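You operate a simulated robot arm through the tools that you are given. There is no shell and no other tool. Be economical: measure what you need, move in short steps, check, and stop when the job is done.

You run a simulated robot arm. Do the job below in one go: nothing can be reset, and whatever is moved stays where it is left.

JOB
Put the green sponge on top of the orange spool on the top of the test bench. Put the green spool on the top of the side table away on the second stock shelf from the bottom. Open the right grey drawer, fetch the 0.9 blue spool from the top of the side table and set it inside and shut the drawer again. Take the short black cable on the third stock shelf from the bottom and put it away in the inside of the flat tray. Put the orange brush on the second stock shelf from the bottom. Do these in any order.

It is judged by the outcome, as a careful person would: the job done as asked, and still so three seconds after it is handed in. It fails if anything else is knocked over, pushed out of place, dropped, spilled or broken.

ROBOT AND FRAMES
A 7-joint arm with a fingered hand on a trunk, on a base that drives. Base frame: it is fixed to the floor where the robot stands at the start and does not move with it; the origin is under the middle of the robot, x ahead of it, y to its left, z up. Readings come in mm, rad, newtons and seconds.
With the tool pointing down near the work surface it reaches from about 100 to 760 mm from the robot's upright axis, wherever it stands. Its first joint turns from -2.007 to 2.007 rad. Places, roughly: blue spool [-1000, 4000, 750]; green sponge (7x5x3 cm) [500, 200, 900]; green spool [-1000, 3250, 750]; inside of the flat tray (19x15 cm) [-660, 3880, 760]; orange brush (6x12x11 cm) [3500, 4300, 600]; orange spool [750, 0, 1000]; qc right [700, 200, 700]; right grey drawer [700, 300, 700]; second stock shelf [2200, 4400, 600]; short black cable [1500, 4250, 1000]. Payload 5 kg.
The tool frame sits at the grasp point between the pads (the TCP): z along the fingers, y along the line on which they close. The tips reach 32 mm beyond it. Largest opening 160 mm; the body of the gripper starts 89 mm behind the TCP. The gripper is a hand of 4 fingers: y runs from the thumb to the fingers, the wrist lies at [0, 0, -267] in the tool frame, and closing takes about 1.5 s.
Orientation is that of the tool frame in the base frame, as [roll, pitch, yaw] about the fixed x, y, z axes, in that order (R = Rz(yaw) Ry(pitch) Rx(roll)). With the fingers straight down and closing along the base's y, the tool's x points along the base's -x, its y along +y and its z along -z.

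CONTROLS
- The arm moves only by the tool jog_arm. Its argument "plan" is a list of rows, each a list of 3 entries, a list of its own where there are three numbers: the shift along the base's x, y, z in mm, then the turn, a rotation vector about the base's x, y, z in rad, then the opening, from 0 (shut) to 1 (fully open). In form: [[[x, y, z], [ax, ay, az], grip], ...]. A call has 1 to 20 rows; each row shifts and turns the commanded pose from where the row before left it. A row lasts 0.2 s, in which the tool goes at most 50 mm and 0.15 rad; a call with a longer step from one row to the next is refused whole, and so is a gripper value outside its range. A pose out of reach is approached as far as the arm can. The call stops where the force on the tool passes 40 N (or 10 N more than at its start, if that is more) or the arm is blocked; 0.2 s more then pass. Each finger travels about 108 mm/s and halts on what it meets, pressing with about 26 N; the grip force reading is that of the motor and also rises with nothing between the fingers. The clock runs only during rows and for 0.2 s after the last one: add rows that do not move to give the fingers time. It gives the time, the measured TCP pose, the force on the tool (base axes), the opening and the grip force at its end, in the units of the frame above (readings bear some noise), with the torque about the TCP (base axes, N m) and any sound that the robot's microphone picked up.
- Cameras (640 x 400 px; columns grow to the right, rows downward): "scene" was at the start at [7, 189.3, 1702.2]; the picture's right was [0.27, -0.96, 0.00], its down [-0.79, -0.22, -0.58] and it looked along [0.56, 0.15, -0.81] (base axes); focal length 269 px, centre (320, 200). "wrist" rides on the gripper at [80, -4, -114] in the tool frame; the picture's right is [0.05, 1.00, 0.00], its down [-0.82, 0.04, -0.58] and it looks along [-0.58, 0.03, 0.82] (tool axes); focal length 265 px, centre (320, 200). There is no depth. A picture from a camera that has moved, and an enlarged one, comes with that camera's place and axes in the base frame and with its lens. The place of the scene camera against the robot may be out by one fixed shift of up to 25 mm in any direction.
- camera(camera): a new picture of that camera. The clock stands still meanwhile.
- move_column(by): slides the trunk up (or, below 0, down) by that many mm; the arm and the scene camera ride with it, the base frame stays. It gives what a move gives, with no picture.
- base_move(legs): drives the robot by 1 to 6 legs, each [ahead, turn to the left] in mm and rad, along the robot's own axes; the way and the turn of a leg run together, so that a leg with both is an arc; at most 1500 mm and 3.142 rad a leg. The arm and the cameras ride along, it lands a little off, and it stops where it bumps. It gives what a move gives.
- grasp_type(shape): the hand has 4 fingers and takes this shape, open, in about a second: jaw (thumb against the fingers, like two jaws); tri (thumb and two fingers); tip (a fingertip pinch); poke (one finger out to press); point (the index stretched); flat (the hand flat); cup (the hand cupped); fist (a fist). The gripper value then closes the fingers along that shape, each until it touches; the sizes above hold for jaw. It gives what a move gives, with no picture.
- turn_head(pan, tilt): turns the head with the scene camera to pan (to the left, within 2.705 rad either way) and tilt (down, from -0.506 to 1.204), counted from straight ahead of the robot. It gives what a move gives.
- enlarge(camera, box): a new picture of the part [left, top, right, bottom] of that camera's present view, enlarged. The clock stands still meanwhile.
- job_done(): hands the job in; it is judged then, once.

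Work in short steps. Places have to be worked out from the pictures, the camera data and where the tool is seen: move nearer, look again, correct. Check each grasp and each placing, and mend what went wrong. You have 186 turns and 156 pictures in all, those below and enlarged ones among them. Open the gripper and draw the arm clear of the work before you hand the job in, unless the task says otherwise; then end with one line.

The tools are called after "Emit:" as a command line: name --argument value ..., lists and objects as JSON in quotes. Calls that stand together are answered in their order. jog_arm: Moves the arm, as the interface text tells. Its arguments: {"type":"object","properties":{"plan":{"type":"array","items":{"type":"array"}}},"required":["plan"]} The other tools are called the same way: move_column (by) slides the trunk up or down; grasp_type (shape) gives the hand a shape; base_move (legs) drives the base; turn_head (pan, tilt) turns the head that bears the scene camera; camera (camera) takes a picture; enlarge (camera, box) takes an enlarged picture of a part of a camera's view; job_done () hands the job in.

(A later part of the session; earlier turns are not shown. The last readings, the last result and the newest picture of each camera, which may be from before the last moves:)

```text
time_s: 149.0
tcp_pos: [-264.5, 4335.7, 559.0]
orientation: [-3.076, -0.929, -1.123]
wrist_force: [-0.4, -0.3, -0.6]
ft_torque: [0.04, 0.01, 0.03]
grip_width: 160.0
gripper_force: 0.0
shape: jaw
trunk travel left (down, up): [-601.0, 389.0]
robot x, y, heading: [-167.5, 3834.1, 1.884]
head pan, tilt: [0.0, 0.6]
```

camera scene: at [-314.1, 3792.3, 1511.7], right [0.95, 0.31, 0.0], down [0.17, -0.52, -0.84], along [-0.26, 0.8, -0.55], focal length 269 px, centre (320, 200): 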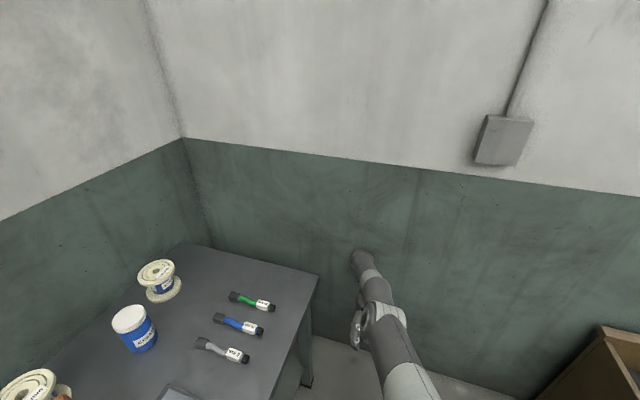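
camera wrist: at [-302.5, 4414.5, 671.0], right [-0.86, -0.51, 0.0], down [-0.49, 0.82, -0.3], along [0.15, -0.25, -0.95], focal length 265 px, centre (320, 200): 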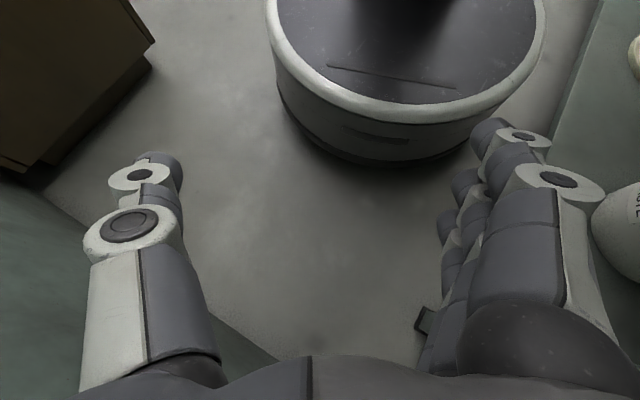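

Free now. I bring the hand upright while drawing it in and up.

Emit:
jog_arm --plan '[[[3, -20, 15], [0.117, 0.057, 0], 1], [[3, -20, 20], [0.117, 0.057, 0], 1], [[3, -20, 25], [0.117, 0.057, 0], 1], [[3, -15, 30], [0.117, 0.057, 0], 1], [[3, -15, 30], [0.117, 0.057, 0], 1], [[3, -15, 30], [0.117, 0.057, 0], 1], [[3, -15, 30], [0.117, 0.057, 0], 1]]'

Emit:
base_move --legs '[[-150, 0]]'

Emit:
camera --camera "scene"

```text
time_s: 150.6
tcp_pos: [-243.8, 4215.2, 740.3]
orientation: [-3.077, -0.017, -1.116]
wrist_force: [-0.4, 0.0, -0.6]
ft_torque: [0.0, 0.02, 0.0]
grip_width: 160.0
gripper_force: 0.0
shape: jaw
trunk travel left (down, up): [-601.0, 389.0]
robot x, y, heading: [-159.1, 3834.1, 1.877]
head pan, tilt: [0.0, 0.6]
```

```text
time_s: 152.0
tcp_pos: [-196.0, 4072.2, 740.4]
orientation: [-3.076, -0.021, -1.117]
wrist_force: [-0.8, -0.4, 0.7]
ft_torque: [0.0, 0.0, 0.05]
grip_width: 160.3
gripper_force: 0.1
shape: jaw
trunk travel left (down, up): [-601.0, 389.0]
robot x, y, heading: [-112.8, 3692.7, 1.883]
head pan, tilt: [0.0, 0.6]
```

```text
92 pictures are left
camera scene: at [-277.6, 3683.2, 1506.8], right [0.95, 0.3, 0.0], down [0.17, -0.54, -0.83], along [-0.25, 0.79, -0.56], focal length 269 px, centre (320, 200)
```

scene: 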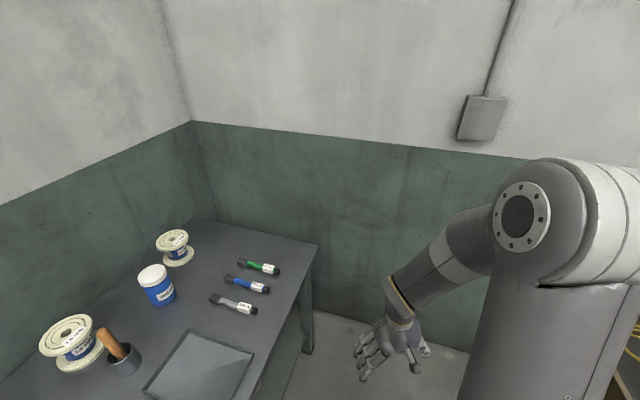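

Recovered; everything on the table is undisturbed. I raise the trunk so the hand clears the table, and use a reverse S-move to shift toward the spool without nearing the wall.

Emit:
move_column --by 300

Emit:
base_move --legs '[[0, 2.158], [-450, 0], [0, -1.07], [300, 0], [0, 0.17]]'

Emit:
camera --camera "scene"

Emit:
camera --camera "wrist"

```text
time_s: 155.0
tcp_pos: [-197.7, 4073.8, 1039.6]
orientation: [-3.076, -0.019, -1.117]
wrist_force: [1.0, 0.0, -0.3]
ft_torque: [-0.05, -0.04, -0.02]
grip_width: 159.9
gripper_force: 0.1
shape: jaw
trunk travel left (down, up): [-901.0, 89.0]
robot x, y, heading: [-118.1, 3694.0, 1.881]
head pan, tilt: [0.0, 0.6]
```

```text
time_s: 163.1
tcp_pos: [-132.5, 3748.7, 1038.3]
orientation: [-3.074, -0.023, 1.032]
wrist_force: [-0.2, -0.9, -0.5]
ft_torque: [0.07, 0.01, -0.02]
grip_width: 160.1
gripper_force: 0.0
shape: jaw
trunk travel left (down, up): [-901.0, 89.0]
robot x, y, heading: [129.0, 4037.8, -2.327]
head pan, tilt: [0.0, 0.6]
stopped in leg 3: the robot was blocked; the commanded pose is now the measured one
```

```text
91 pictures are left
camera scene: at [221.3, 3919.1, 1806.3], right [-0.73, 0.69, 0.0], down [0.39, 0.41, -0.82], along [-0.57, -0.6, -0.57], focal length 269 px, centre (320, 200)
```

scene: 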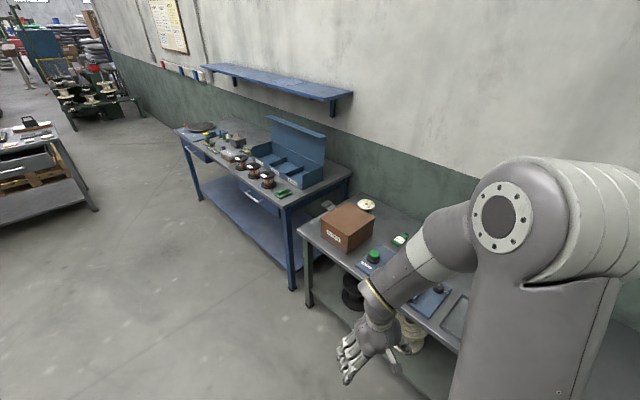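

```text
90 pictures are left
camera wrist: at [-89.0, 3814.3, 1154.4], right [0.88, -0.47, -0.07], down [-0.36, -0.75, 0.56], along [-0.31, -0.47, -0.83], focal length 265 px, centre (320, 200)
```

wrist: 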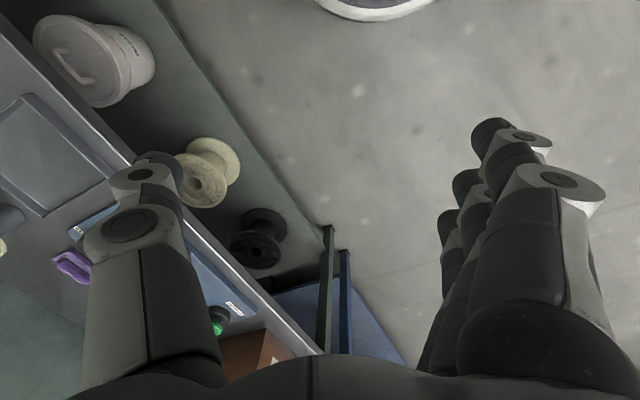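

The turn was blocked by something behind. I look back.

Emit:
turn_head --pan -2.4 --tilt 0.7

Emit:
camera --camera "scene"

Emit:
turn_head --pan -1.4 --tilt 0.9

Emit:
camera --camera "scene"

```text
time_s: 165.3
tcp_pos: [-134.3, 3751.9, 1039.9]
orientation: [-3.078, -0.021, 1.03]
wrist_force: [-0.2, -0.8, -0.8]
ft_torque: [-0.03, 0.03, -0.02]
grip_width: 159.9
gripper_force: 0.0
shape: jaw
trunk travel left (down, up): [-901.0, 89.0]
robot x, y, heading: [125.8, 4040.8, -2.331]
head pan, tilt: [-2.4, 0.7]
```

```text
89 pictures are left
camera scene: at [282.1, 4072.4, 1798.2], right [1.0, -0.02, 0.0], down [-0.01, -0.64, -0.77], along [0.01, 0.76, -0.64], focal length 269 px, centre (320, 200)
```

scene: 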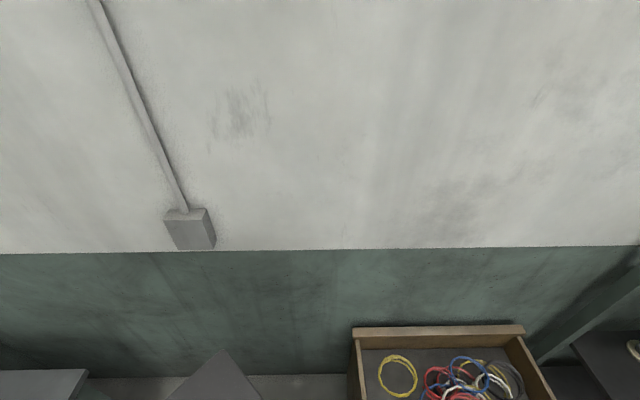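

```text
time_s: 166.6
tcp_pos: [-133.9, 3751.7, 1039.8]
orientation: [-3.075, -0.022, 1.03]
wrist_force: [0.0, -0.3, 0.6]
ft_torque: [0.0, 0.0, -0.01]
grip_width: 159.9
gripper_force: 0.0
shape: jaw
trunk travel left (down, up): [-901.0, 89.0]
robot x, y, heading: [129.6, 4042.2, -2.334]
head pan, tilt: [-1.4, 0.901]
```

```text
88 pictures are left
camera scene: at [217.8, 4029.5, 1782.0], right [0.56, 0.83, 0.0], down [0.65, -0.44, -0.62], along [-0.52, 0.35, -0.78], focal length 269 px, centre (320, 200)
```

scene: 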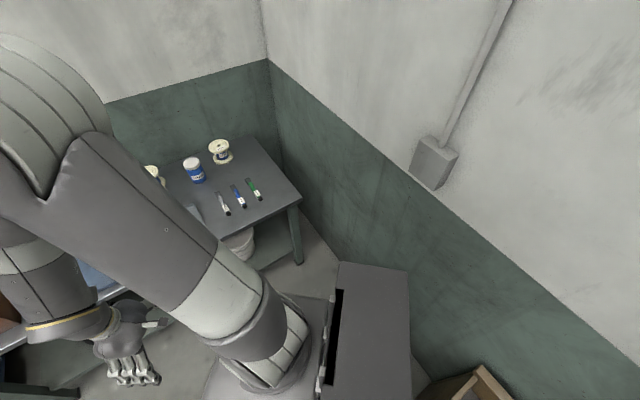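

The robot carries a box at its rear right that reaches about 450 mm from the axis; it met the wall or bin. I pull forward first, then turn.

Emit:
base_move --legs '[[150, 0], [0, -1.27], [200, 0]]'

Emit:
turn_head --pan 0.0 --tilt 0.8

Emit:
camera --camera "scene"

```text
time_s: 172.2
tcp_pos: [-506.8, 4178.4, 1038.8]
orientation: [-3.077, -0.021, -0.231]
wrist_force: [0.6, -0.5, -0.8]
ft_torque: [-0.04, -0.04, 0.0]
grip_width: 160.1
gripper_force: 0.0
shape: jaw
trunk travel left (down, up): [-901.0, 89.0]
robot x, y, heading: [-150.9, 4014.8, 2.694]
head pan, tilt: [-1.4, 0.901]
```

```text
time_s: 173.8
tcp_pos: [-505.9, 4178.9, 1039.8]
orientation: [-3.077, -0.021, -0.233]
wrist_force: [0.5, 0.1, 0.4]
ft_torque: [0.0, 0.01, 0.0]
grip_width: 160.0
gripper_force: 0.0
shape: jaw
trunk travel left (down, up): [-901.0, 89.0]
robot x, y, heading: [-150.6, 4012.7, 2.69]
head pan, tilt: [0.0, 0.799]
```

```text
87 pictures are left
camera scene: at [-243.5, 3896.6, 1789.9], right [0.44, 0.9, 0.0], down [0.65, -0.31, -0.7], along [-0.63, 0.3, -0.72], focal length 269 px, centre (320, 200)
```

scene: 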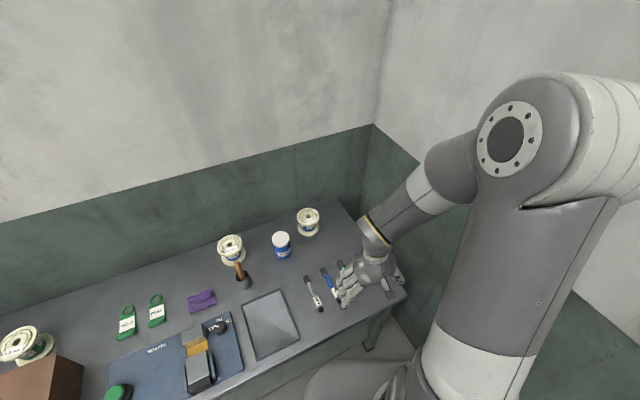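

Good position. I drive 95 mm closer, then extend the hand over the spool at height and look.

Emit:
base_move --legs '[[95, 0]]'

Emit:
jog_arm --plan '[[[-40, -3, 0], [-0.014, 0.009, 0], 1], [[-40, -3, 0], [-0.014, 0.009, 0], 1], [[-40, -3, 0], [-0.014, 0.009, 0], 1], [[-40, -3, 0], [-0.014, 0.009, 0], 1], [[-40, -3, 0], [0, 0, 0], 1], [[-40, -3, 0], [0, 0, 0], 1], [[-40, -3, 0], [0, 0, 0], 1]]'

Emit:
camera --camera "wrist"

```text
time_s: 174.9
tcp_pos: [-596.1, 4222.2, 1039.9]
orientation: [-3.077, -0.022, -0.232]
wrist_force: [-0.7, 0.7, 0.1]
ft_torque: [-0.02, -0.05, 0.02]
grip_width: 160.0
gripper_force: 0.0
shape: jaw
trunk travel left (down, up): [-901.0, 89.0]
robot x, y, heading: [-242.9, 4063.6, 2.692]
head pan, tilt: [0.0, 0.799]
```

```text
time_s: 176.5
tcp_pos: [-878.5, 4198.3, 1039.3]
orientation: [-3.139, 0.003, -0.232]
wrist_force: [0.1, 1.0, 0.3]
ft_torque: [-0.01, -0.02, 0.02]
grip_width: 159.8
gripper_force: 0.1
shape: jaw
trunk travel left (down, up): [-901.0, 89.0]
robot x, y, heading: [-244.6, 4062.2, 2.692]
head pan, tilt: [0.0, 0.799]
```

```text
86 pictures are left
camera wrist: at [-797.5, 4184.4, 1151.7], right [-0.18, -0.98, 0.0], down [-0.8, 0.14, 0.58], along [-0.57, 0.11, -0.82], focal length 265 px, centre (320, 200)
```

wrist: 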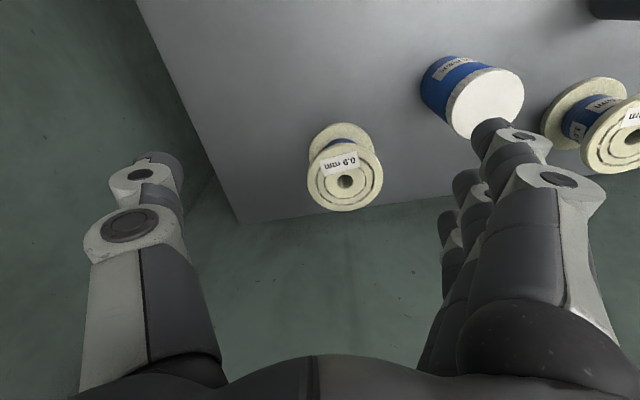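

The spool top centre is (-985,4186). I move over it and lower with the trunk to just above, then look.

Emit:
jog_arm --plan '[[[-36, -4, 0], [0, 0, 0], 1], [[-36, -4, 0], [0, 0, 0], 1], [[-34, -4, 0], [0, 0, 0], 1], [[0, 0, 0], [0, 0, 0], 1]]'

Emit:
move_column --by -130

Emit:
camera --camera "wrist"

```text
time_s: 177.5
tcp_pos: [-980.2, 4188.2, 1041.2]
orientation: [-3.14, 0.001, -0.233]
wrist_force: [0.3, -0.2, 1.1]
ft_torque: [0.01, 0.02, 0.0]
grip_width: 160.1
gripper_force: 0.1
shape: jaw
trunk travel left (down, up): [-901.0, 89.0]
robot x, y, heading: [-244.6, 4056.5, 2.693]
head pan, tilt: [0.0, 0.799]
```

```text
time_s: 179.1
tcp_pos: [-982.1, 4187.7, 910.7]
orientation: [-3.14, 0.0, -0.232]
wrist_force: [-0.1, 0.1, 0.1]
ft_torque: [0.01, -0.01, -0.01]
grip_width: 160.1
gripper_force: 0.1
shape: jaw
trunk travel left (down, up): [-771.0, 219.0]
robot x, y, heading: [-246.3, 4057.1, 2.692]
head pan, tilt: [0.0, 0.799]
```

```text
85 pictures are left
camera wrist: at [-901.1, 4172.9, 1024.2], right [-0.18, -0.98, 0.0], down [-0.8, 0.15, 0.58], along [-0.57, 0.11, -0.82], focal length 265 px, centre (320, 200)
```

wrist: 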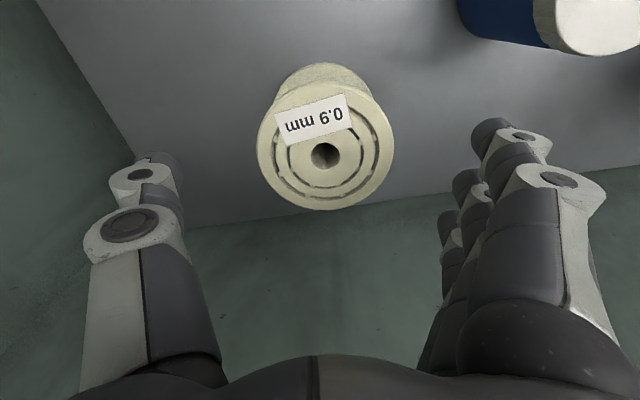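

Well centred. I lower the last 104 mm and close.

Emit:
jog_arm --plan '[[[-3, -2, 0], [0, 0, 0], 1], [[0, 0, 0], [0, 0, 0], 1]]'

Emit:
move_column --by -104

Emit:
jog_arm --plan '[[[0, 0, 0], [0, 0, 0], 0.8], [[0, 0, 0], [0, 0, 0], 0.65], [[0, 0, 0], [0, 0, 0], 0.5], [[0, 0, 0], [0, 0, 0], 0.5], [[0, 0, 0], [0, 0, 0], 0.5], [[0, 0, 0], [0, 0, 0], 0.5]]'

Emit:
camera --camera "wrist"

```text
time_s: 179.7
tcp_pos: [-983.6, 4185.6, 910.7]
orientation: [-3.141, 0.002, -0.234]
wrist_force: [0.2, -0.7, 0.0]
ft_torque: [0.0, -0.02, -0.02]
grip_width: 159.9
gripper_force: 0.2
shape: jaw
trunk travel left (down, up): [-771.0, 219.0]
robot x, y, heading: [-243.5, 4059.4, 2.692]
head pan, tilt: [0.0, 0.799]
```

```text
time_s: 181.1
tcp_pos: [-984.3, 4185.1, 806.7]
orientation: [-3.139, 0.002, -0.233]
wrist_force: [-0.3, 0.2, 0.3]
ft_torque: [0.02, -0.02, -0.03]
grip_width: 160.0
gripper_force: 0.1
shape: jaw
trunk travel left (down, up): [-667.0, 323.0]
robot x, y, heading: [-240.2, 4057.7, 2.689]
head pan, tilt: [0.0, 0.799]
```

```text
time_s: 182.5
tcp_pos: [-985.3, 4186.5, 806.7]
orientation: [-3.141, 0.001, -0.232]
wrist_force: [-0.2, 1.3, 0.6]
ft_torque: [-0.01, 0.03, 0.06]
grip_width: 81.6
gripper_force: 0.1
shape: jaw
trunk travel left (down, up): [-667.0, 323.0]
robot x, y, heading: [-238.6, 4059.1, 2.69]
head pan, tilt: [0.0, 0.799]
```

```text
84 pictures are left
camera wrist: at [-904.4, 4170.6, 919.9], right [-0.18, -0.98, 0.0], down [-0.8, 0.15, 0.58], along [-0.57, 0.11, -0.82], focal length 265 px, centre (320, 200)
```

wrist: 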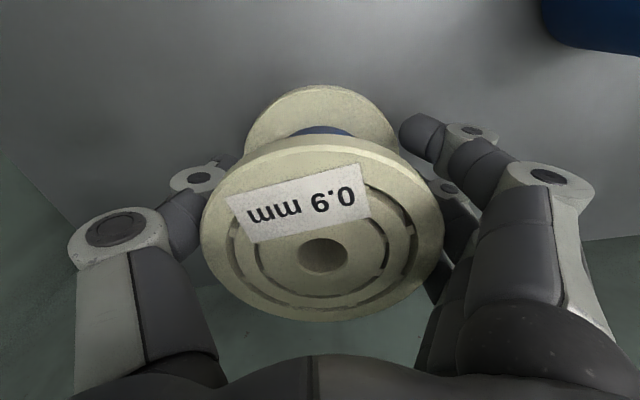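

Fingers are between the flanges; I keep closing onto the wire drum.

Emit:
jog_arm --plan '[[[0, 0, 0], [0, 0, 0], 0.4], [[0, 0, 0], [0, 0, 0], 0.3], [[0, 0, 0], [0, 0, 0], 0.2], [[0, 0, 0], [0, 0, 0], 0.2], [[0, 0, 0], [0, 0, 0], 0.2]]'

Emit:
move_column --by 60

Emit:
camera --camera "wrist"

```text
time_s: 183.7
tcp_pos: [-985.4, 4185.0, 806.3]
orientation: [-3.139, 0.002, -0.231]
wrist_force: [-0.5, -0.8, -0.5]
ft_torque: [-0.2, 0.06, 0.02]
grip_width: 56.5
gripper_force: 25.8
shape: jaw
trunk travel left (down, up): [-667.0, 323.0]
robot x, y, heading: [-241.8, 4059.6, 2.696]
head pan, tilt: [0.0, 0.799]
```

```text
time_s: 184.7
tcp_pos: [-985.8, 4185.3, 865.5]
orientation: [-3.14, 0.002, -0.233]
wrist_force: [0.2, 0.4, -4.0]
ft_torque: [0.01, -0.02, -0.01]
grip_width: 56.2
gripper_force: 25.7
shape: jaw
trunk travel left (down, up): [-727.0, 263.0]
robot x, y, heading: [-243.9, 4058.9, 2.693]
head pan, tilt: [0.0, 0.799]
```

```text
83 pictures are left
camera wrist: at [-904.7, 4170.5, 979.4], right [-0.18, -0.98, 0.0], down [-0.8, 0.15, 0.58], along [-0.57, 0.11, -0.82], focal length 265 px, centre (320, 200)
```

wrist: 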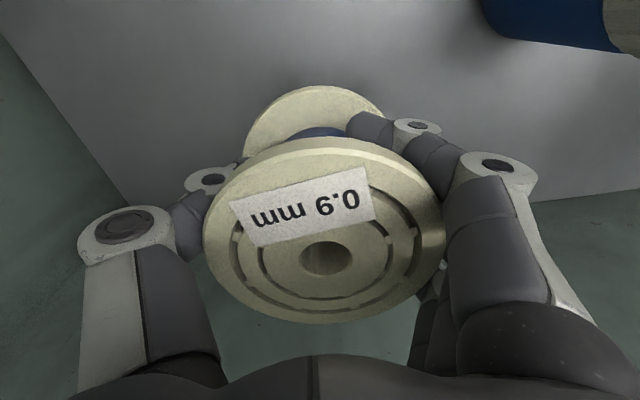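

Held, 4 N of weight. I lift, draw the spool in, and drive back to the drawer.

Emit:
move_column --by 190

Emit:
jog_arm --plan '[[[33, -5, 0], [0, 0, 0], 0.2], [[33, -5, 0], [0, 0, 0], 0.2], [[33, -5, 0], [0, 0, 0], 0.2], [[33, -5, 0], [0, 0, 0], 0.2], [[33, -5, 0], [0, 0, 0], 0.2], [[33, -5, 0], [0, 0, 0], 0.2], [[33, -5, 0], [0, 0, 0], 0.2], [[33, -5, 0], [0, 0, 0], 0.2], [[33, -5, 0], [0, 0, 0], 0.2], [[33, -5, 0], [0, 0, 0], 0.2]]'

Emit:
base_move --legs '[[-400, 0], [0, 2.24]]'

```text
time_s: 186.8
tcp_pos: [-984.3, 4185.1, 1055.4]
orientation: [-3.14, 0.001, -0.232]
wrist_force: [-0.5, -0.4, -4.8]
ft_torque: [-0.01, -0.02, -0.01]
grip_width: 56.4
gripper_force: 26.2
shape: jaw
trunk travel left (down, up): [-917.0, 73.0]
robot x, y, heading: [-244.7, 4057.3, 2.689]
head pan, tilt: [0.0, 0.799]
```

```text
time_s: 188.9
tcp_pos: [-653.0, 4133.3, 1057.1]
orientation: [-3.14, 0.004, -0.231]
wrist_force: [1.3, 0.5, -3.0]
ft_torque: [-0.01, 0.01, -0.01]
grip_width: 56.2
gripper_force: 26.1
shape: jaw
trunk travel left (down, up): [-917.0, 73.0]
robot x, y, heading: [-242.1, 4059.2, 2.685]
head pan, tilt: [0.0, 0.799]
```

```text
time_s: 196.7
tcp_pos: [304.9, 3518.0, 1057.1]
orientation: [-3.14, 0.002, 2.0]
wrist_force: [0.3, 0.0, -3.8]
ft_torque: [0.02, 0.05, -0.03]
grip_width: 56.1
gripper_force: 25.7
shape: jaw
trunk travel left (down, up): [-917.0, 73.0]
robot x, y, heading: [113.3, 3886.1, -1.358]
head pan, tilt: [0.0, 0.799]
```

Emit:
base_move --legs '[[1350, 0], [1300, 0], [0, -0.213]]'

Emit:
camera --camera "scene"

Emit:
camera --camera "wrist"

```text
time_s: 210.3
tcp_pos: [808.5, 911.9, 1056.6]
orientation: [-3.141, 0.001, 1.809]
wrist_force: [0.4, -0.2, -3.4]
ft_torque: [0.06, 0.0, 0.02]
grip_width: 55.7
gripper_force: 26.1
shape: jaw
trunk travel left (down, up): [-917.0, 73.0]
robot x, y, heading: [689.2, 1312.6, -1.551]
head pan, tilt: [0.0, 0.799]
```

```text
82 pictures are left
camera scene: at [843.5, 1308.4, 1805.9], right [-1.0, -0.02, 0.0], down [-0.01, 0.72, -0.7], along [0.01, -0.7, -0.72], focal length 269 px, centre (320, 200)
```

scene: 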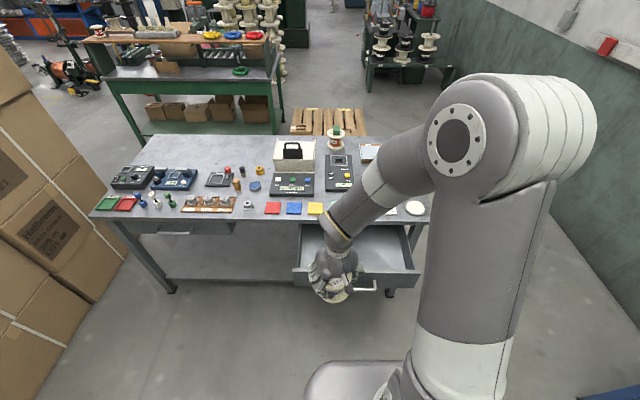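

```text
81 pictures are left
camera wrist: at [786.7, 989.4, 1170.6], right [0.96, 0.29, 0.0], down [0.23, -0.78, 0.58], along [0.16, -0.56, -0.82], focal length 265 px, centre (320, 200)
```

wrist: 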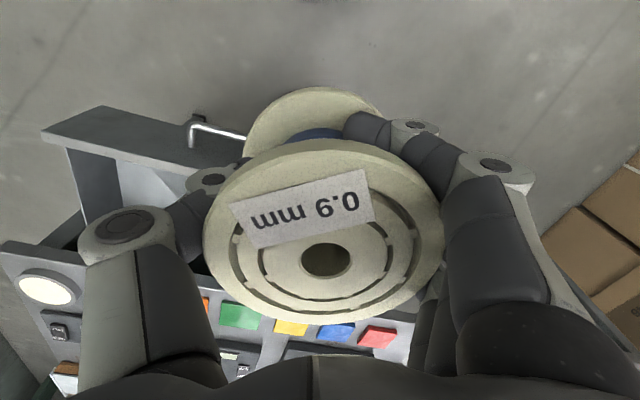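

I enlarge the open drawer to see its inside before moving over it.

Emit:
enlarge --camera "scene" --box '[270, 200, 440, 310]'

```text
3.64 times, centred on (355, 255) of scene
camera zoom: at [843.5, 1308.4, 1805.9], right [-1.0, -0.02, 0.0], down [-0.01, 0.72, -0.7], along [0.01, -0.7, -0.72], focal length 978 px, centre (193, 0)
```

zoom: 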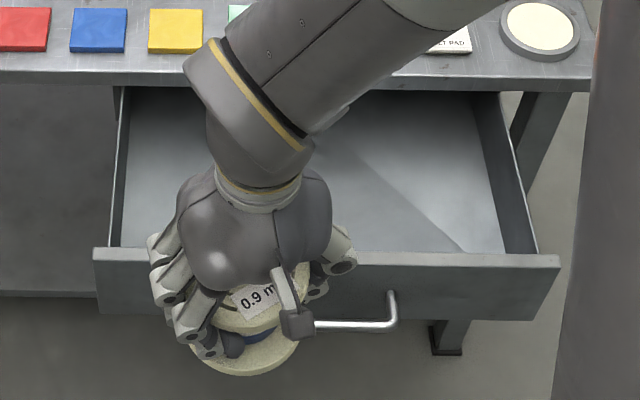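

The drawer is empty, floor at about z≈708, sides up to ≈800. I move the spool over its middle (690,630) and lower with the trunk.

Emit:
jog_arm --plan '[[[-15, -35, 0], [0, 0, 0], 0.2], [[-15, -35, 0], [0, 0, 0], 0.2], [[-15, -35, 0], [0, 0, 0], 0.2], [[-15, -35, 0], [0, 0, 0], 0.2], [[-15, -35, 0], [0, 0, 0], 0.2], [[-15, -35, 0], [0, 0, 0], 0.2], [[-15, -35, 0], [0, 0, 0], 0.2], [[-13, -37, 0], [0, 0, 0], 0.2], [[0, 0, 0], [0, 0, 0], 0.2]]'

Emit:
move_column --by -180

Emit:
camera --camera "scene"

Emit:
camera --camera "wrist"

```text
time_s: 212.3
tcp_pos: [691.5, 630.7, 1058.9]
orientation: [-3.14, 0.003, 1.81]
wrist_force: [-0.7, 1.0, -3.7]
ft_torque: [0.02, 0.0, -0.01]
grip_width: 55.8
gripper_force: 26.2
shape: jaw
trunk travel left (down, up): [-917.0, 73.0]
robot x, y, heading: [691.0, 1311.5, -1.551]
head pan, tilt: [0.0, 0.799]
```

```text
time_s: 214.3
tcp_pos: [690.9, 629.7, 879.5]
orientation: [-3.141, 0.003, 1.808]
wrist_force: [0.2, -0.4, -3.6]
ft_torque: [0.03, 0.02, -0.03]
grip_width: 55.9
gripper_force: 26.0
shape: jaw
trunk travel left (down, up): [-737.0, 253.0]
robot x, y, heading: [688.8, 1314.8, -1.553]
head pan, tilt: [0.0, 0.799]
```

```text
79 pictures are left
camera scene: at [843.8, 1308.6, 1625.9], right [-1.0, -0.02, 0.0], down [-0.01, 0.72, -0.7], along [0.01, -0.7, -0.72], focal length 269 px, centre (320, 200)
```

scene: 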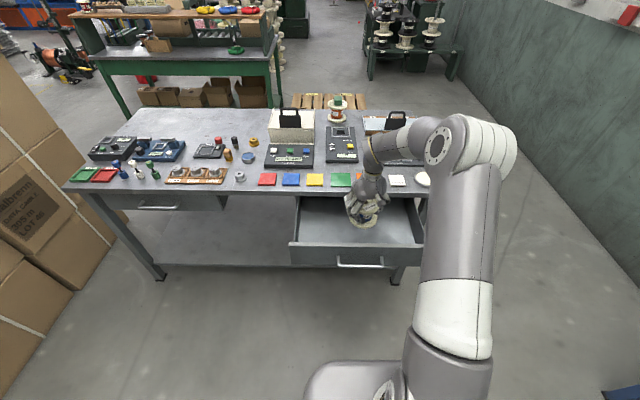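

```text
78 pictures are left
camera wrist: at [669.5, 707.1, 991.9], right [0.96, 0.29, 0.0], down [0.23, -0.78, 0.58], along [0.16, -0.56, -0.82], focal length 265 px, centre (320, 200)
```

wrist: 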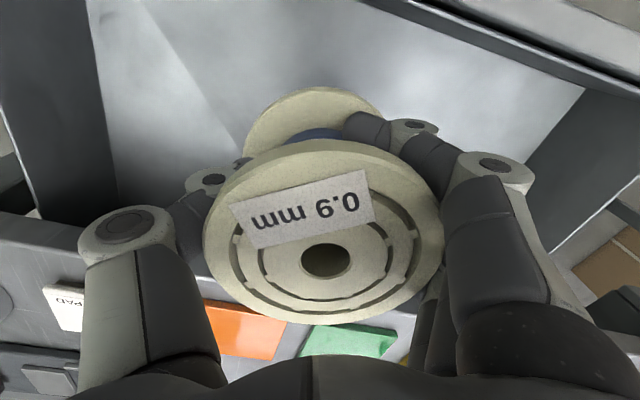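

Inside the drawer outline with clearance. I lower further, then finish in small steps watching the force.

Emit:
move_column --by -108

Emit:
jog_arm --plan '[[[0, 0, -4], [0, 0, 0], 0.2], [[0, 0, -4], [0, 0, 0], 0.2], [[0, 0, 0], [0, 0, 0], 0.2]]'

```text
time_s: 215.7
tcp_pos: [690.3, 630.3, 769.6]
orientation: [-3.14, 0.001, 1.807]
wrist_force: [0.3, -1.2, -3.8]
ft_torque: [0.02, 0.01, 0.01]
grip_width: 55.7
gripper_force: 25.7
shape: jaw
trunk travel left (down, up): [-629.0, 361.0]
robot x, y, heading: [687.3, 1315.1, -1.556]
head pan, tilt: [0.0, 0.799]
```

```text
time_s: 216.5
tcp_pos: [691.8, 631.0, 763.3]
orientation: [-3.14, 0.0, 1.808]
wrist_force: [0.4, -0.7, -4.6]
ft_torque: [0.05, -0.01, 0.01]
grip_width: 55.9
gripper_force: 25.7
shape: jaw
trunk travel left (down, up): [-629.0, 361.0]
robot x, y, heading: [691.8, 1310.5, -1.553]
head pan, tilt: [0.0, 0.799]
```

Emit:
jog_arm --plan '[[[0, 0, -3], [0, 0, 0], 0.2], [[0, 0, -3], [0, 0, 0], 0.2], [[0, 0, 0], [0, 0, 0], 0.2]]'

Emit:
jog_arm --plan '[[[0, 0, -3], [0, 0, 0], 0.2], [[0, 0, -2], [0, 0, 0], 0.2], [[0, 0, 0], [0, 0, 0], 0.2]]'

```text
time_s: 217.3
tcp_pos: [692.8, 628.8, 757.0]
orientation: [-3.141, 0.003, 1.808]
wrist_force: [-1.3, 1.1, 4.9]
ft_torque: [0.02, -0.35, 0.03]
grip_width: 55.8
gripper_force: 26.0
shape: jaw
trunk travel left (down, up): [-629.0, 361.0]
robot x, y, heading: [690.8, 1313.2, -1.555]
head pan, tilt: [0.0, 0.799]
```

```text
time_s: 218.1
tcp_pos: [691.0, 629.3, 754.2]
orientation: [-3.138, 0.006, 1.807]
wrist_force: [-4.8, -0.5, 27.2]
ft_torque: [-0.05, -1.36, -0.02]
grip_width: 55.2
gripper_force: 25.6
shape: jaw
trunk travel left (down, up): [-629.0, 361.0]
robot x, y, heading: [684.9, 1313.9, -1.554]
head pan, tilt: [0.0, 0.799]
```

The spool rests on the drawer floor. I relieve the press, open wide past the flanges, and rise.

Emit:
jog_arm --plan '[[[0, 0, 3], [0, 0, 0], 0.3], [[0, 0, 0], [0, 0, 0], 0.5], [[0, 0, 0], [0, 0, 0], 0.7], [[0, 0, 0], [0, 0, 0], 0.9], [[0, 0, 0], [0, 0, 0], 0.95], [[0, 0, 0], [0, 0, 0], 0.95]]'

Emit:
camera --camera "wrist"

```text
time_s: 219.5
tcp_pos: [691.7, 630.1, 754.3]
orientation: [-3.141, 0.002, 1.809]
wrist_force: [-0.6, -0.5, 0.9]
ft_torque: [0.0, -0.02, -0.01]
grip_width: 151.8
gripper_force: 0.1
shape: jaw
trunk travel left (down, up): [-629.0, 361.0]
robot x, y, heading: [691.6, 1314.1, -1.555]
head pan, tilt: [0.0, 0.799]
```

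```text
77 pictures are left
camera wrist: at [669.5, 707.4, 867.9], right [0.96, 0.29, 0.0], down [0.23, -0.78, 0.58], along [0.16, -0.56, -0.82], focal length 265 px, centre (320, 200)
```

wrist: 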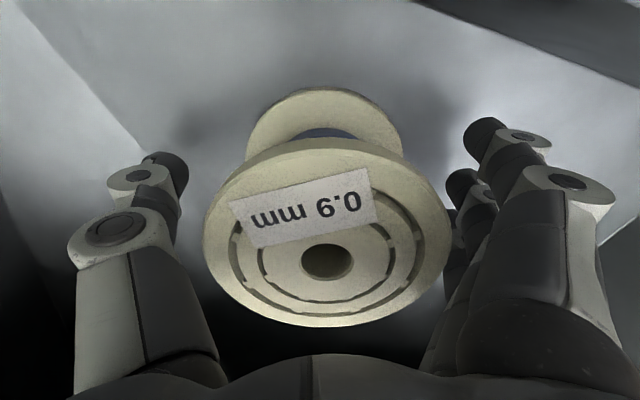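

Clear. I rise, then pull the hand back in front of the drawer, close it, and tilt it 0.5 rad forward to push the drawer shut.

Emit:
move_column --by 210

Emit:
jog_arm --plan '[[[2, 30, 0], [0, 0, -0.08], 0.9], [[2, 30, 0], [0, 0, -0.08], 0.7], [[2, 30, 0], [0, 0, -0.078], 0.5], [[2, 30, 0], [-0.1, 0, 0], 0.3], [[2, 30, 0], [-0.1, 0, 0], 0.1], [[2, 30, 0], [-0.1, 0, 0], 0], [[2, 30, 0], [-0.1, 0, 0], 0], [[2, 20, 0], [-0.1, 0, 0], 0], [[0, 0, 0], [0, 0, 0], 0]]'

Emit:
camera --camera "scene"

Emit:
camera --camera "wrist"

```text
time_s: 221.8
tcp_pos: [692.2, 629.4, 964.0]
orientation: [-3.14, 0.002, 1.806]
wrist_force: [-0.4, 0.1, -0.2]
ft_torque: [0.01, 0.01, -0.01]
grip_width: 152.1
gripper_force: 0.1
shape: jaw
trunk travel left (down, up): [-839.0, 151.0]
robot x, y, heading: [686.7, 1315.7, -1.548]
head pan, tilt: [0.0, 0.799]
```

```text
time_s: 223.8
tcp_pos: [707.0, 830.0, 960.8]
orientation: [3.139, 0.502, 1.568]
wrist_force: [-1.1, -0.2, 0.2]
ft_torque: [0.0, -0.1, 0.03]
grip_width: 0.0
gripper_force: 25.8
shape: jaw
out of reach, approached as far as the arm can: row 8
trunk travel left (down, up): [-839.0, 151.0]
robot x, y, heading: [691.4, 1317.1, -1.552]
head pan, tilt: [0.0, 0.799]
```

```text
76 pictures are left
camera scene: at [840.2, 1309.3, 1728.3], right [-1.0, -0.02, 0.0], down [-0.01, 0.72, -0.7], along [0.01, -0.7, -0.72], focal length 269 px, centre (320, 200)
```

scene: 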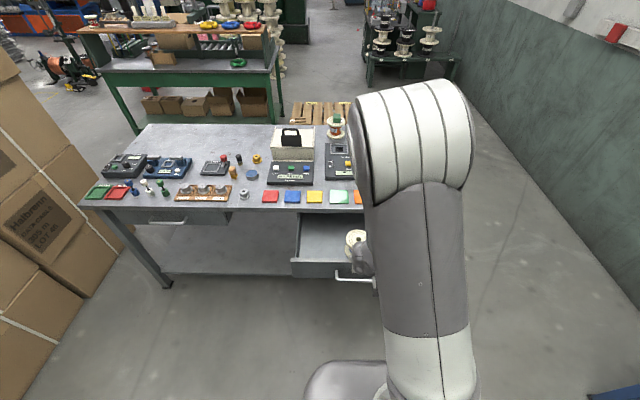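

```text
75 pictures are left
camera wrist: at [703.5, 954.0, 1022.8], right [1.0, 0.04, -0.02], down [0.04, -0.44, 0.9], along [0.03, -0.9, -0.44], focal length 265 px, centre (320, 200)
```

wrist: 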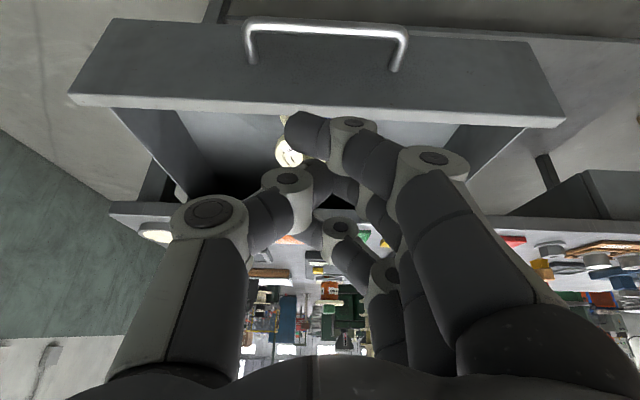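

I back 30 mm for clearance, lower to handle height and check the alignment.

Emit:
base_move --legs '[[-30, 0]]'

Emit:
move_column --by -196

Emit:
camera --camera "wrist"

```text
time_s: 224.6
tcp_pos: [709.4, 860.5, 962.7]
orientation: [-3.14, 0.5, 1.572]
wrist_force: [0.5, 1.1, -0.7]
ft_torque: [-0.01, -0.03, -0.02]
grip_width: 0.0
gripper_force: 26.2
shape: jaw
trunk travel left (down, up): [-839.0, 151.0]
robot x, y, heading: [689.9, 1343.7, -1.553]
head pan, tilt: [0.0, 0.799]
```

```text
time_s: 226.7
tcp_pos: [709.0, 857.3, 764.9]
orientation: [-3.14, 0.499, 1.571]
wrist_force: [0.2, -1.0, 0.0]
ft_torque: [0.01, 0.0, 0.0]
grip_width: 0.0
gripper_force: 25.9
shape: jaw
trunk travel left (down, up): [-643.0, 347.0]
robot x, y, heading: [686.4, 1343.9, -1.551]
head pan, tilt: [0.0, 0.799]
```

```text
74 pictures are left
camera wrist: at [705.4, 984.0, 826.7], right [1.0, 0.04, -0.03], down [0.04, -0.44, 0.9], along [0.03, -0.9, -0.44], focal length 265 px, centre (320, 200)
```

wrist: 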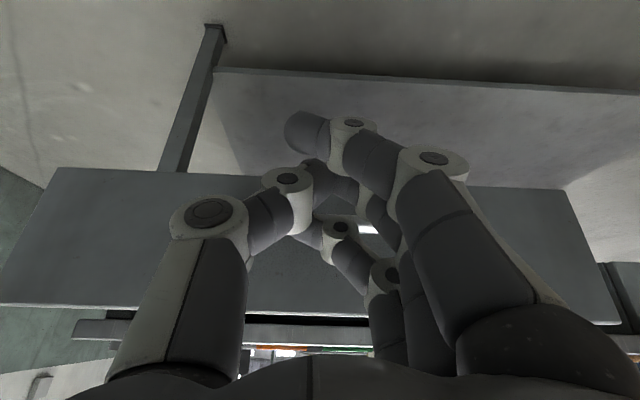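

Aligned with the bar behind the closed fingers. I drive forward to push the drawer in.

Emit:
base_move --legs '[[150, 0]]'

Emit:
camera --camera "wrist"

```text
time_s: 228.1
tcp_pos: [712.5, 706.8, 764.7]
orientation: [-3.14, 0.499, 1.573]
wrist_force: [-3.4, -0.9, 2.3]
ft_torque: [-0.08, 0.1, -0.03]
grip_width: 0.0
gripper_force: 25.6
shape: jaw
trunk travel left (down, up): [-643.0, 347.0]
robot x, y, heading: [693.1, 1193.8, -1.55]
head pan, tilt: [0.0, 0.799]
```

```text
73 pictures are left
camera wrist: at [708.7, 832.1, 826.6], right [1.0, 0.05, -0.03], down [0.04, -0.44, 0.9], along [0.03, -0.9, -0.44], focal length 265 px, centre (320, 200)
```

wrist: 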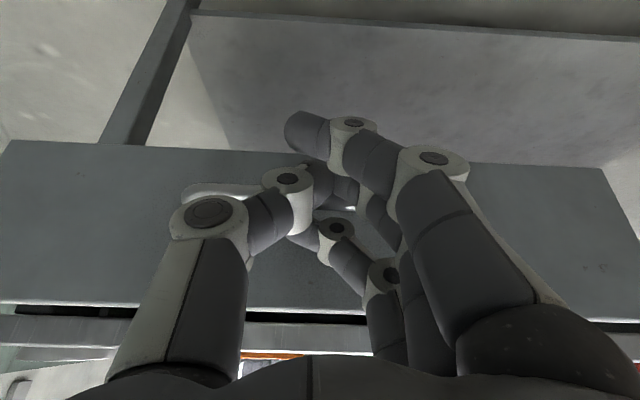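

It's sliding in. Another 140 mm, then check.

Emit:
base_move --legs '[[140, 0]]'

Emit:
camera --camera "wrist"

Emit:
camera --camera "scene"

```text
time_s: 229.5
tcp_pos: [716.7, 565.4, 764.4]
orientation: [-3.139, 0.502, 1.576]
wrist_force: [-2.8, -0.7, 2.7]
ft_torque: [-0.11, 0.07, 0.01]
grip_width: 0.0
gripper_force: 26.1
shape: jaw
trunk travel left (down, up): [-643.0, 347.0]
robot x, y, heading: [696.6, 1053.9, -1.548]
head pan, tilt: [0.0, 0.799]
```

```text
72 pictures are left
camera wrist: at [713.0, 690.0, 826.7], right [1.0, 0.05, -0.03], down [0.05, -0.44, 0.9], along [0.03, -0.9, -0.44], focal length 265 px, centre (320, 200)
```

wrist: 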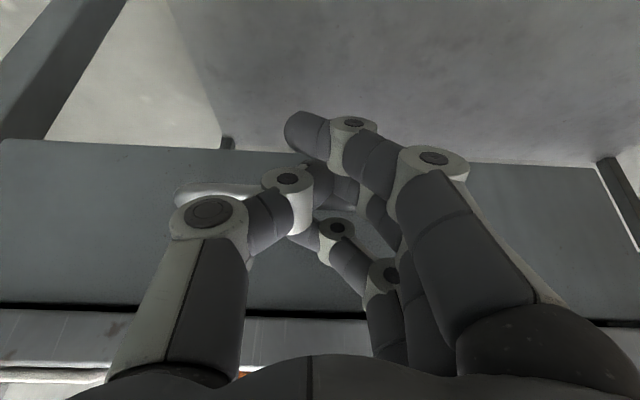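

```text
71 pictures are left
camera scene: at [849.3, 1046.1, 1532.0], right [-1.0, -0.02, 0.0], down [-0.02, 0.72, -0.7], along [0.02, -0.7, -0.72], focal length 269 px, centre (320, 200)
```

scene: 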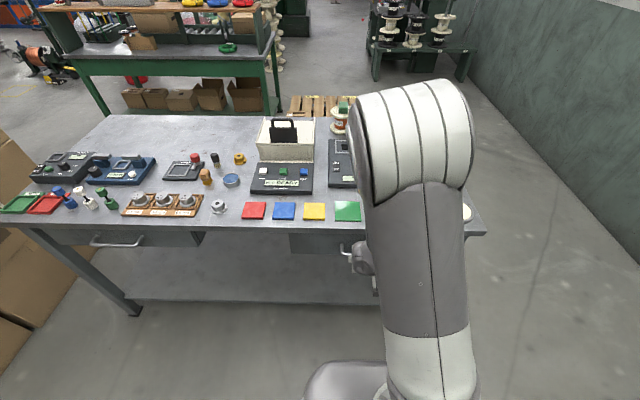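

Nearly shut; I nudge forward in small steps until resistance rises.

Emit:
base_move --legs '[[15, 0]]'

Emit:
jog_arm --plan '[[[0, -6, 0], [0, 0, 0], 0], [[0, 0, 0], [0, 0, 0], 0]]'

```text
time_s: 230.2
tcp_pos: [717.6, 550.4, 765.6]
orientation: [-3.141, 0.5, 1.575]
wrist_force: [-2.1, -1.0, 3.5]
ft_torque: [-0.12, 0.07, -0.01]
grip_width: 0.1
gripper_force: 25.9
shape: jaw
trunk travel left (down, up): [-643.0, 347.0]
robot x, y, heading: [693.6, 1033.2, -1.547]
head pan, tilt: [0.0, 0.799]
```

```text
time_s: 230.8
tcp_pos: [717.6, 546.9, 766.2]
orientation: [-3.14, 0.502, 1.575]
wrist_force: [-1.5, 8.3, 1.5]
ft_torque: [0.09, -0.01, -0.06]
grip_width: 0.1
gripper_force: 26.4
shape: jaw
trunk travel left (down, up): [-643.0, 347.0]
robot x, y, heading: [697.2, 1038.3, -1.546]
head pan, tilt: [0.0, 0.799]
```

Emit:
jog_arm --plan '[[[0, -5, 0], [0, 0, 0], 0], [[0, -5, 0], [0, 0, 0], 0], [[0, 0, 0], [0, 0, 0], 0]]'

Emit:
jog_arm --plan '[[[0, -5, 0], [0, 0, 0], 0], [[0, -5, 0], [0, 0, 0], 0], [[0, 0, 0], [0, 0, 0], 0]]'

```text
time_s: 231.4
tcp_pos: [716.7, 544.7, 764.5]
orientation: [-3.136, 0.492, 1.573]
wrist_force: [0.5, 13.9, 17.3]
ft_torque: [-0.19, 0.14, 0.14]
grip_width: 0.1
gripper_force: 26.1
shape: jaw
trunk travel left (down, up): [-643.0, 347.0]
robot x, y, heading: [695.5, 1034.8, -1.548]
head pan, tilt: [0.0, 0.799]
stopped in row 3: the force on the tool passed its limit at 43 N (the readings are from after the stop); the commanded pose is now the measured one
```

```text
time_s: 231.9
tcp_pos: [716.0, 544.4, 763.4]
orientation: [-3.134, 0.484, 1.576]
wrist_force: [1.1, 17.7, 26.7]
ft_torque: [-0.33, 0.22, 0.21]
grip_width: 0.1
gripper_force: 26.7
shape: jaw
trunk travel left (down, up): [-643.0, 347.0]
robot x, y, heading: [694.6, 1038.4, -1.546]
head pan, tilt: [0.0, 0.799]
stopped in row 2: the force on the tool passed its limit at 43 N (the readings are from after the stop); the commanded pose is now the measured one
```

Firm resistance: I think it's shut. I back away and check.

Emit:
base_move --legs '[[-350, 0]]'

Emit:
jog_arm --plan '[[[30, 0, 20], [0.1, 0, 0], 0.2], [[40, 0, 20], [0.1, 0, 0], 0.5], [[40, 0, 20], [0.1, 0, 0], 1], [[40, 0, 20], [0.1, 0, 0], 1], [[40, 0, 20], [0.09, 0, 0], 1]]'

Emit:
camera --camera "wrist"

Emit:
camera --camera "scene"

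```text
time_s: 233.9
tcp_pos: [712.6, 819.3, 765.0]
orientation: [-3.14, 0.494, 1.585]
wrist_force: [1.2, -1.7, 18.6]
ft_torque: [-0.41, 0.25, 0.28]
grip_width: 0.0
gripper_force: 26.5
shape: jaw
trunk travel left (down, up): [-643.0, 347.0]
robot x, y, heading: [684.5, 1321.9, -1.546]
head pan, tilt: [0.0, 0.799]
stopped in leg 1: the force on the tool passed its limit at 42 N (the readings are from after the stop); the commanded pose is now the measured one
```

```text
time_s: 235.1
tcp_pos: [902.0, 824.0, 864.4]
orientation: [3.14, -0.003, 1.582]
wrist_force: [-0.5, -0.4, -0.4]
ft_torque: [0.01, -0.04, -0.02]
grip_width: 159.8
gripper_force: 0.1
shape: jaw
trunk travel left (down, up): [-643.0, 347.0]
robot x, y, heading: [687.7, 1321.3, -1.546]
head pan, tilt: [0.0, 0.799]
```

```text
70 pictures are left
camera wrist: at [898.3, 904.3, 977.5], right [1.0, 0.06, 0.0], down [0.05, -0.82, 0.57], along [0.04, -0.57, -0.82], focal length 265 px, centre (320, 200)
```

wrist: 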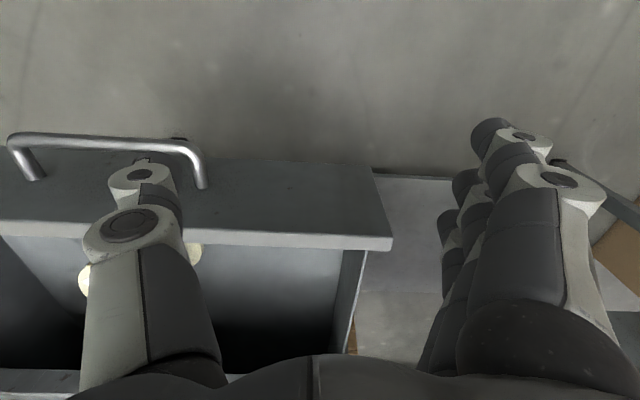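

```text
69 pictures are left
camera scene: at [843.5, 1315.9, 1531.8], right [-1.0, -0.03, 0.0], down [-0.02, 0.72, -0.7], along [0.02, -0.7, -0.72], focal length 269 px, centre (320, 200)
```

scene: 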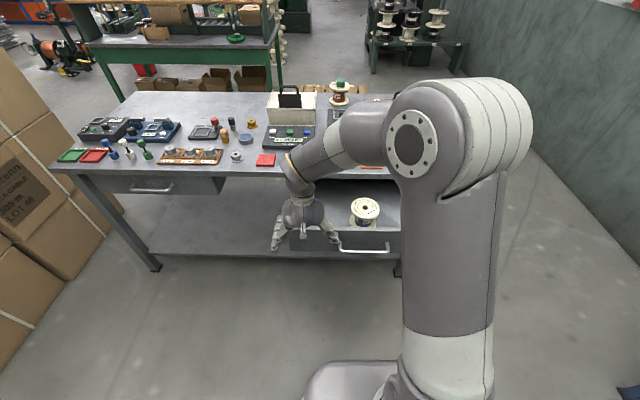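

Backing away hooked the bar and pulled the drawer open again; the spool is still standing inside. This time I'll push the drawer face beside the handle (x≈850), with the hand tilted about 0.9 rad so nothing can hook.

Emit:
base_move --legs '[[-150, 0]]'

Emit:
jog_arm --plan '[[[-7, -14, 0], [-0.129, 0, 0], 0.7], [[-7, -14, 0], [-0.129, 0, 0], 0.4], [[-7, -14, 0], [-0.129, 0, 0], 0.2], [[-7, -14, 0], [-0.129, 0, 0], 0], [[-7, -14, 0], [-0.129, 0, 0], 0], [[-7, -14, 0], [-0.129, 0, 0], 0], [[-7, -14, 0], [-0.126, 0, 0], 0], [[0, 0, 0], [0, 0, 0], 0]]'

Emit:
camera --camera "wrist"

```text
time_s: 236.4
tcp_pos: [898.1, 973.8, 863.9]
orientation: [3.141, -0.003, 1.58]
wrist_force: [-0.5, -0.5, -0.5]
ft_torque: [-0.06, 0.05, 0.02]
grip_width: 159.8
gripper_force: 0.1
shape: jaw
trunk travel left (down, up): [-643.0, 347.0]
robot x, y, heading: [683.0, 1469.9, -1.548]
head pan, tilt: [0.0, 0.799]
```

```text
time_s: 238.2
tcp_pos: [844.4, 882.8, 862.6]
orientation: [-3.103, 0.816, 1.584]
wrist_force: [-0.2, -0.1, -0.4]
ft_torque: [0.0, -0.03, 0.04]
grip_width: 0.0
gripper_force: 26.4
shape: jaw
out of reach, approached as far as the arm can: row 6
trunk travel left (down, up): [-643.0, 347.0]
robot x, y, heading: [687.1, 1465.7, -1.544]
head pan, tilt: [0.0, 0.799]
```

```text
68 pictures are left
camera wrist: at [843.7, 1020.0, 881.8], right [1.0, 0.02, -0.06], down [0.07, -0.14, 0.99], along [0.01, -0.99, -0.14], focal length 265 px, centre (320, 200)
```

wrist: 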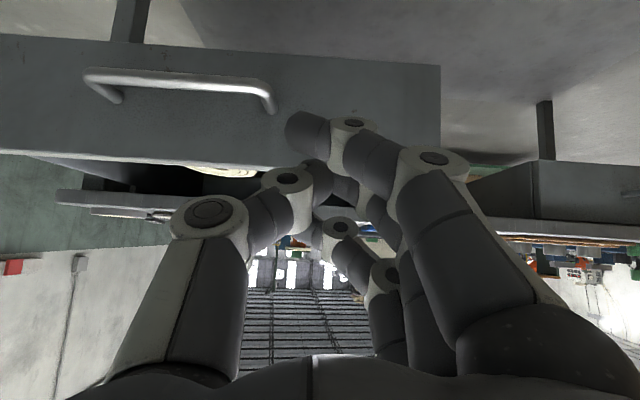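

I shift 25 mm away from the handle end, lower 100 mm and push forward in steps.

Emit:
jog_arm --plan '[[[13, 0, 0], [0, 0, 0], 0], [[12, 0, 0], [0, 0, 0], 0]]'

Emit:
move_column --by -105

Emit:
base_move --legs '[[200, 0]]'

Emit:
camera --camera "wrist"

```text
time_s: 238.8
tcp_pos: [870.1, 883.1, 862.9]
orientation: [-3.104, 0.816, 1.584]
wrist_force: [-0.4, 0.2, -0.4]
ft_torque: [0.01, -0.01, 0.02]
grip_width: 0.0
gripper_force: 26.0
shape: jaw
trunk travel left (down, up): [-643.0, 347.0]
robot x, y, heading: [686.3, 1467.2, -1.546]
head pan, tilt: [0.0, 0.799]
```

```text
time_s: 240.2
tcp_pos: [871.9, 882.2, 757.4]
orientation: [-3.103, 0.817, 1.585]
wrist_force: [1.5, -1.1, 0.9]
ft_torque: [-0.02, -0.02, 0.01]
grip_width: 0.0
gripper_force: 26.5
shape: jaw
trunk travel left (down, up): [-538.0, 452.0]
robot x, y, heading: [685.3, 1469.8, -1.551]
head pan, tilt: [0.0, 0.799]
```

```text
time_s: 241.8
tcp_pos: [875.0, 686.2, 758.1]
orientation: [-3.103, 0.817, 1.585]
wrist_force: [0.9, 0.6, -0.2]
ft_torque: [-0.02, -0.02, 0.0]
grip_width: 0.1
gripper_force: 25.9
shape: jaw
trunk travel left (down, up): [-538.0, 452.0]
robot x, y, heading: [690.2, 1272.0, -1.55]
head pan, tilt: [0.0, 0.799]
```

```text
67 pictures are left
camera wrist: at [874.3, 824.1, 776.7], right [1.0, 0.02, -0.06], down [0.07, -0.14, 0.99], along [0.01, -0.99, -0.14], focal length 265 px, centre (320, 200)
```

wrist: 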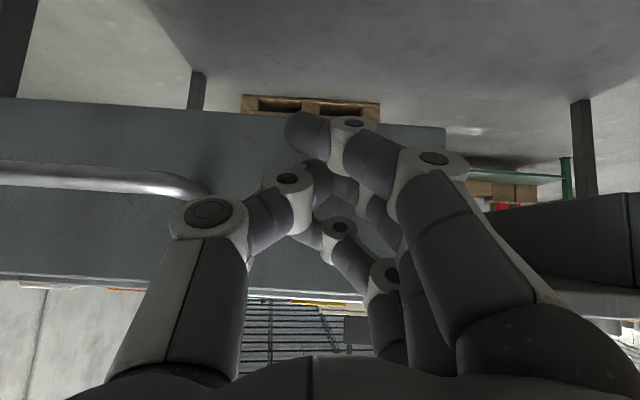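

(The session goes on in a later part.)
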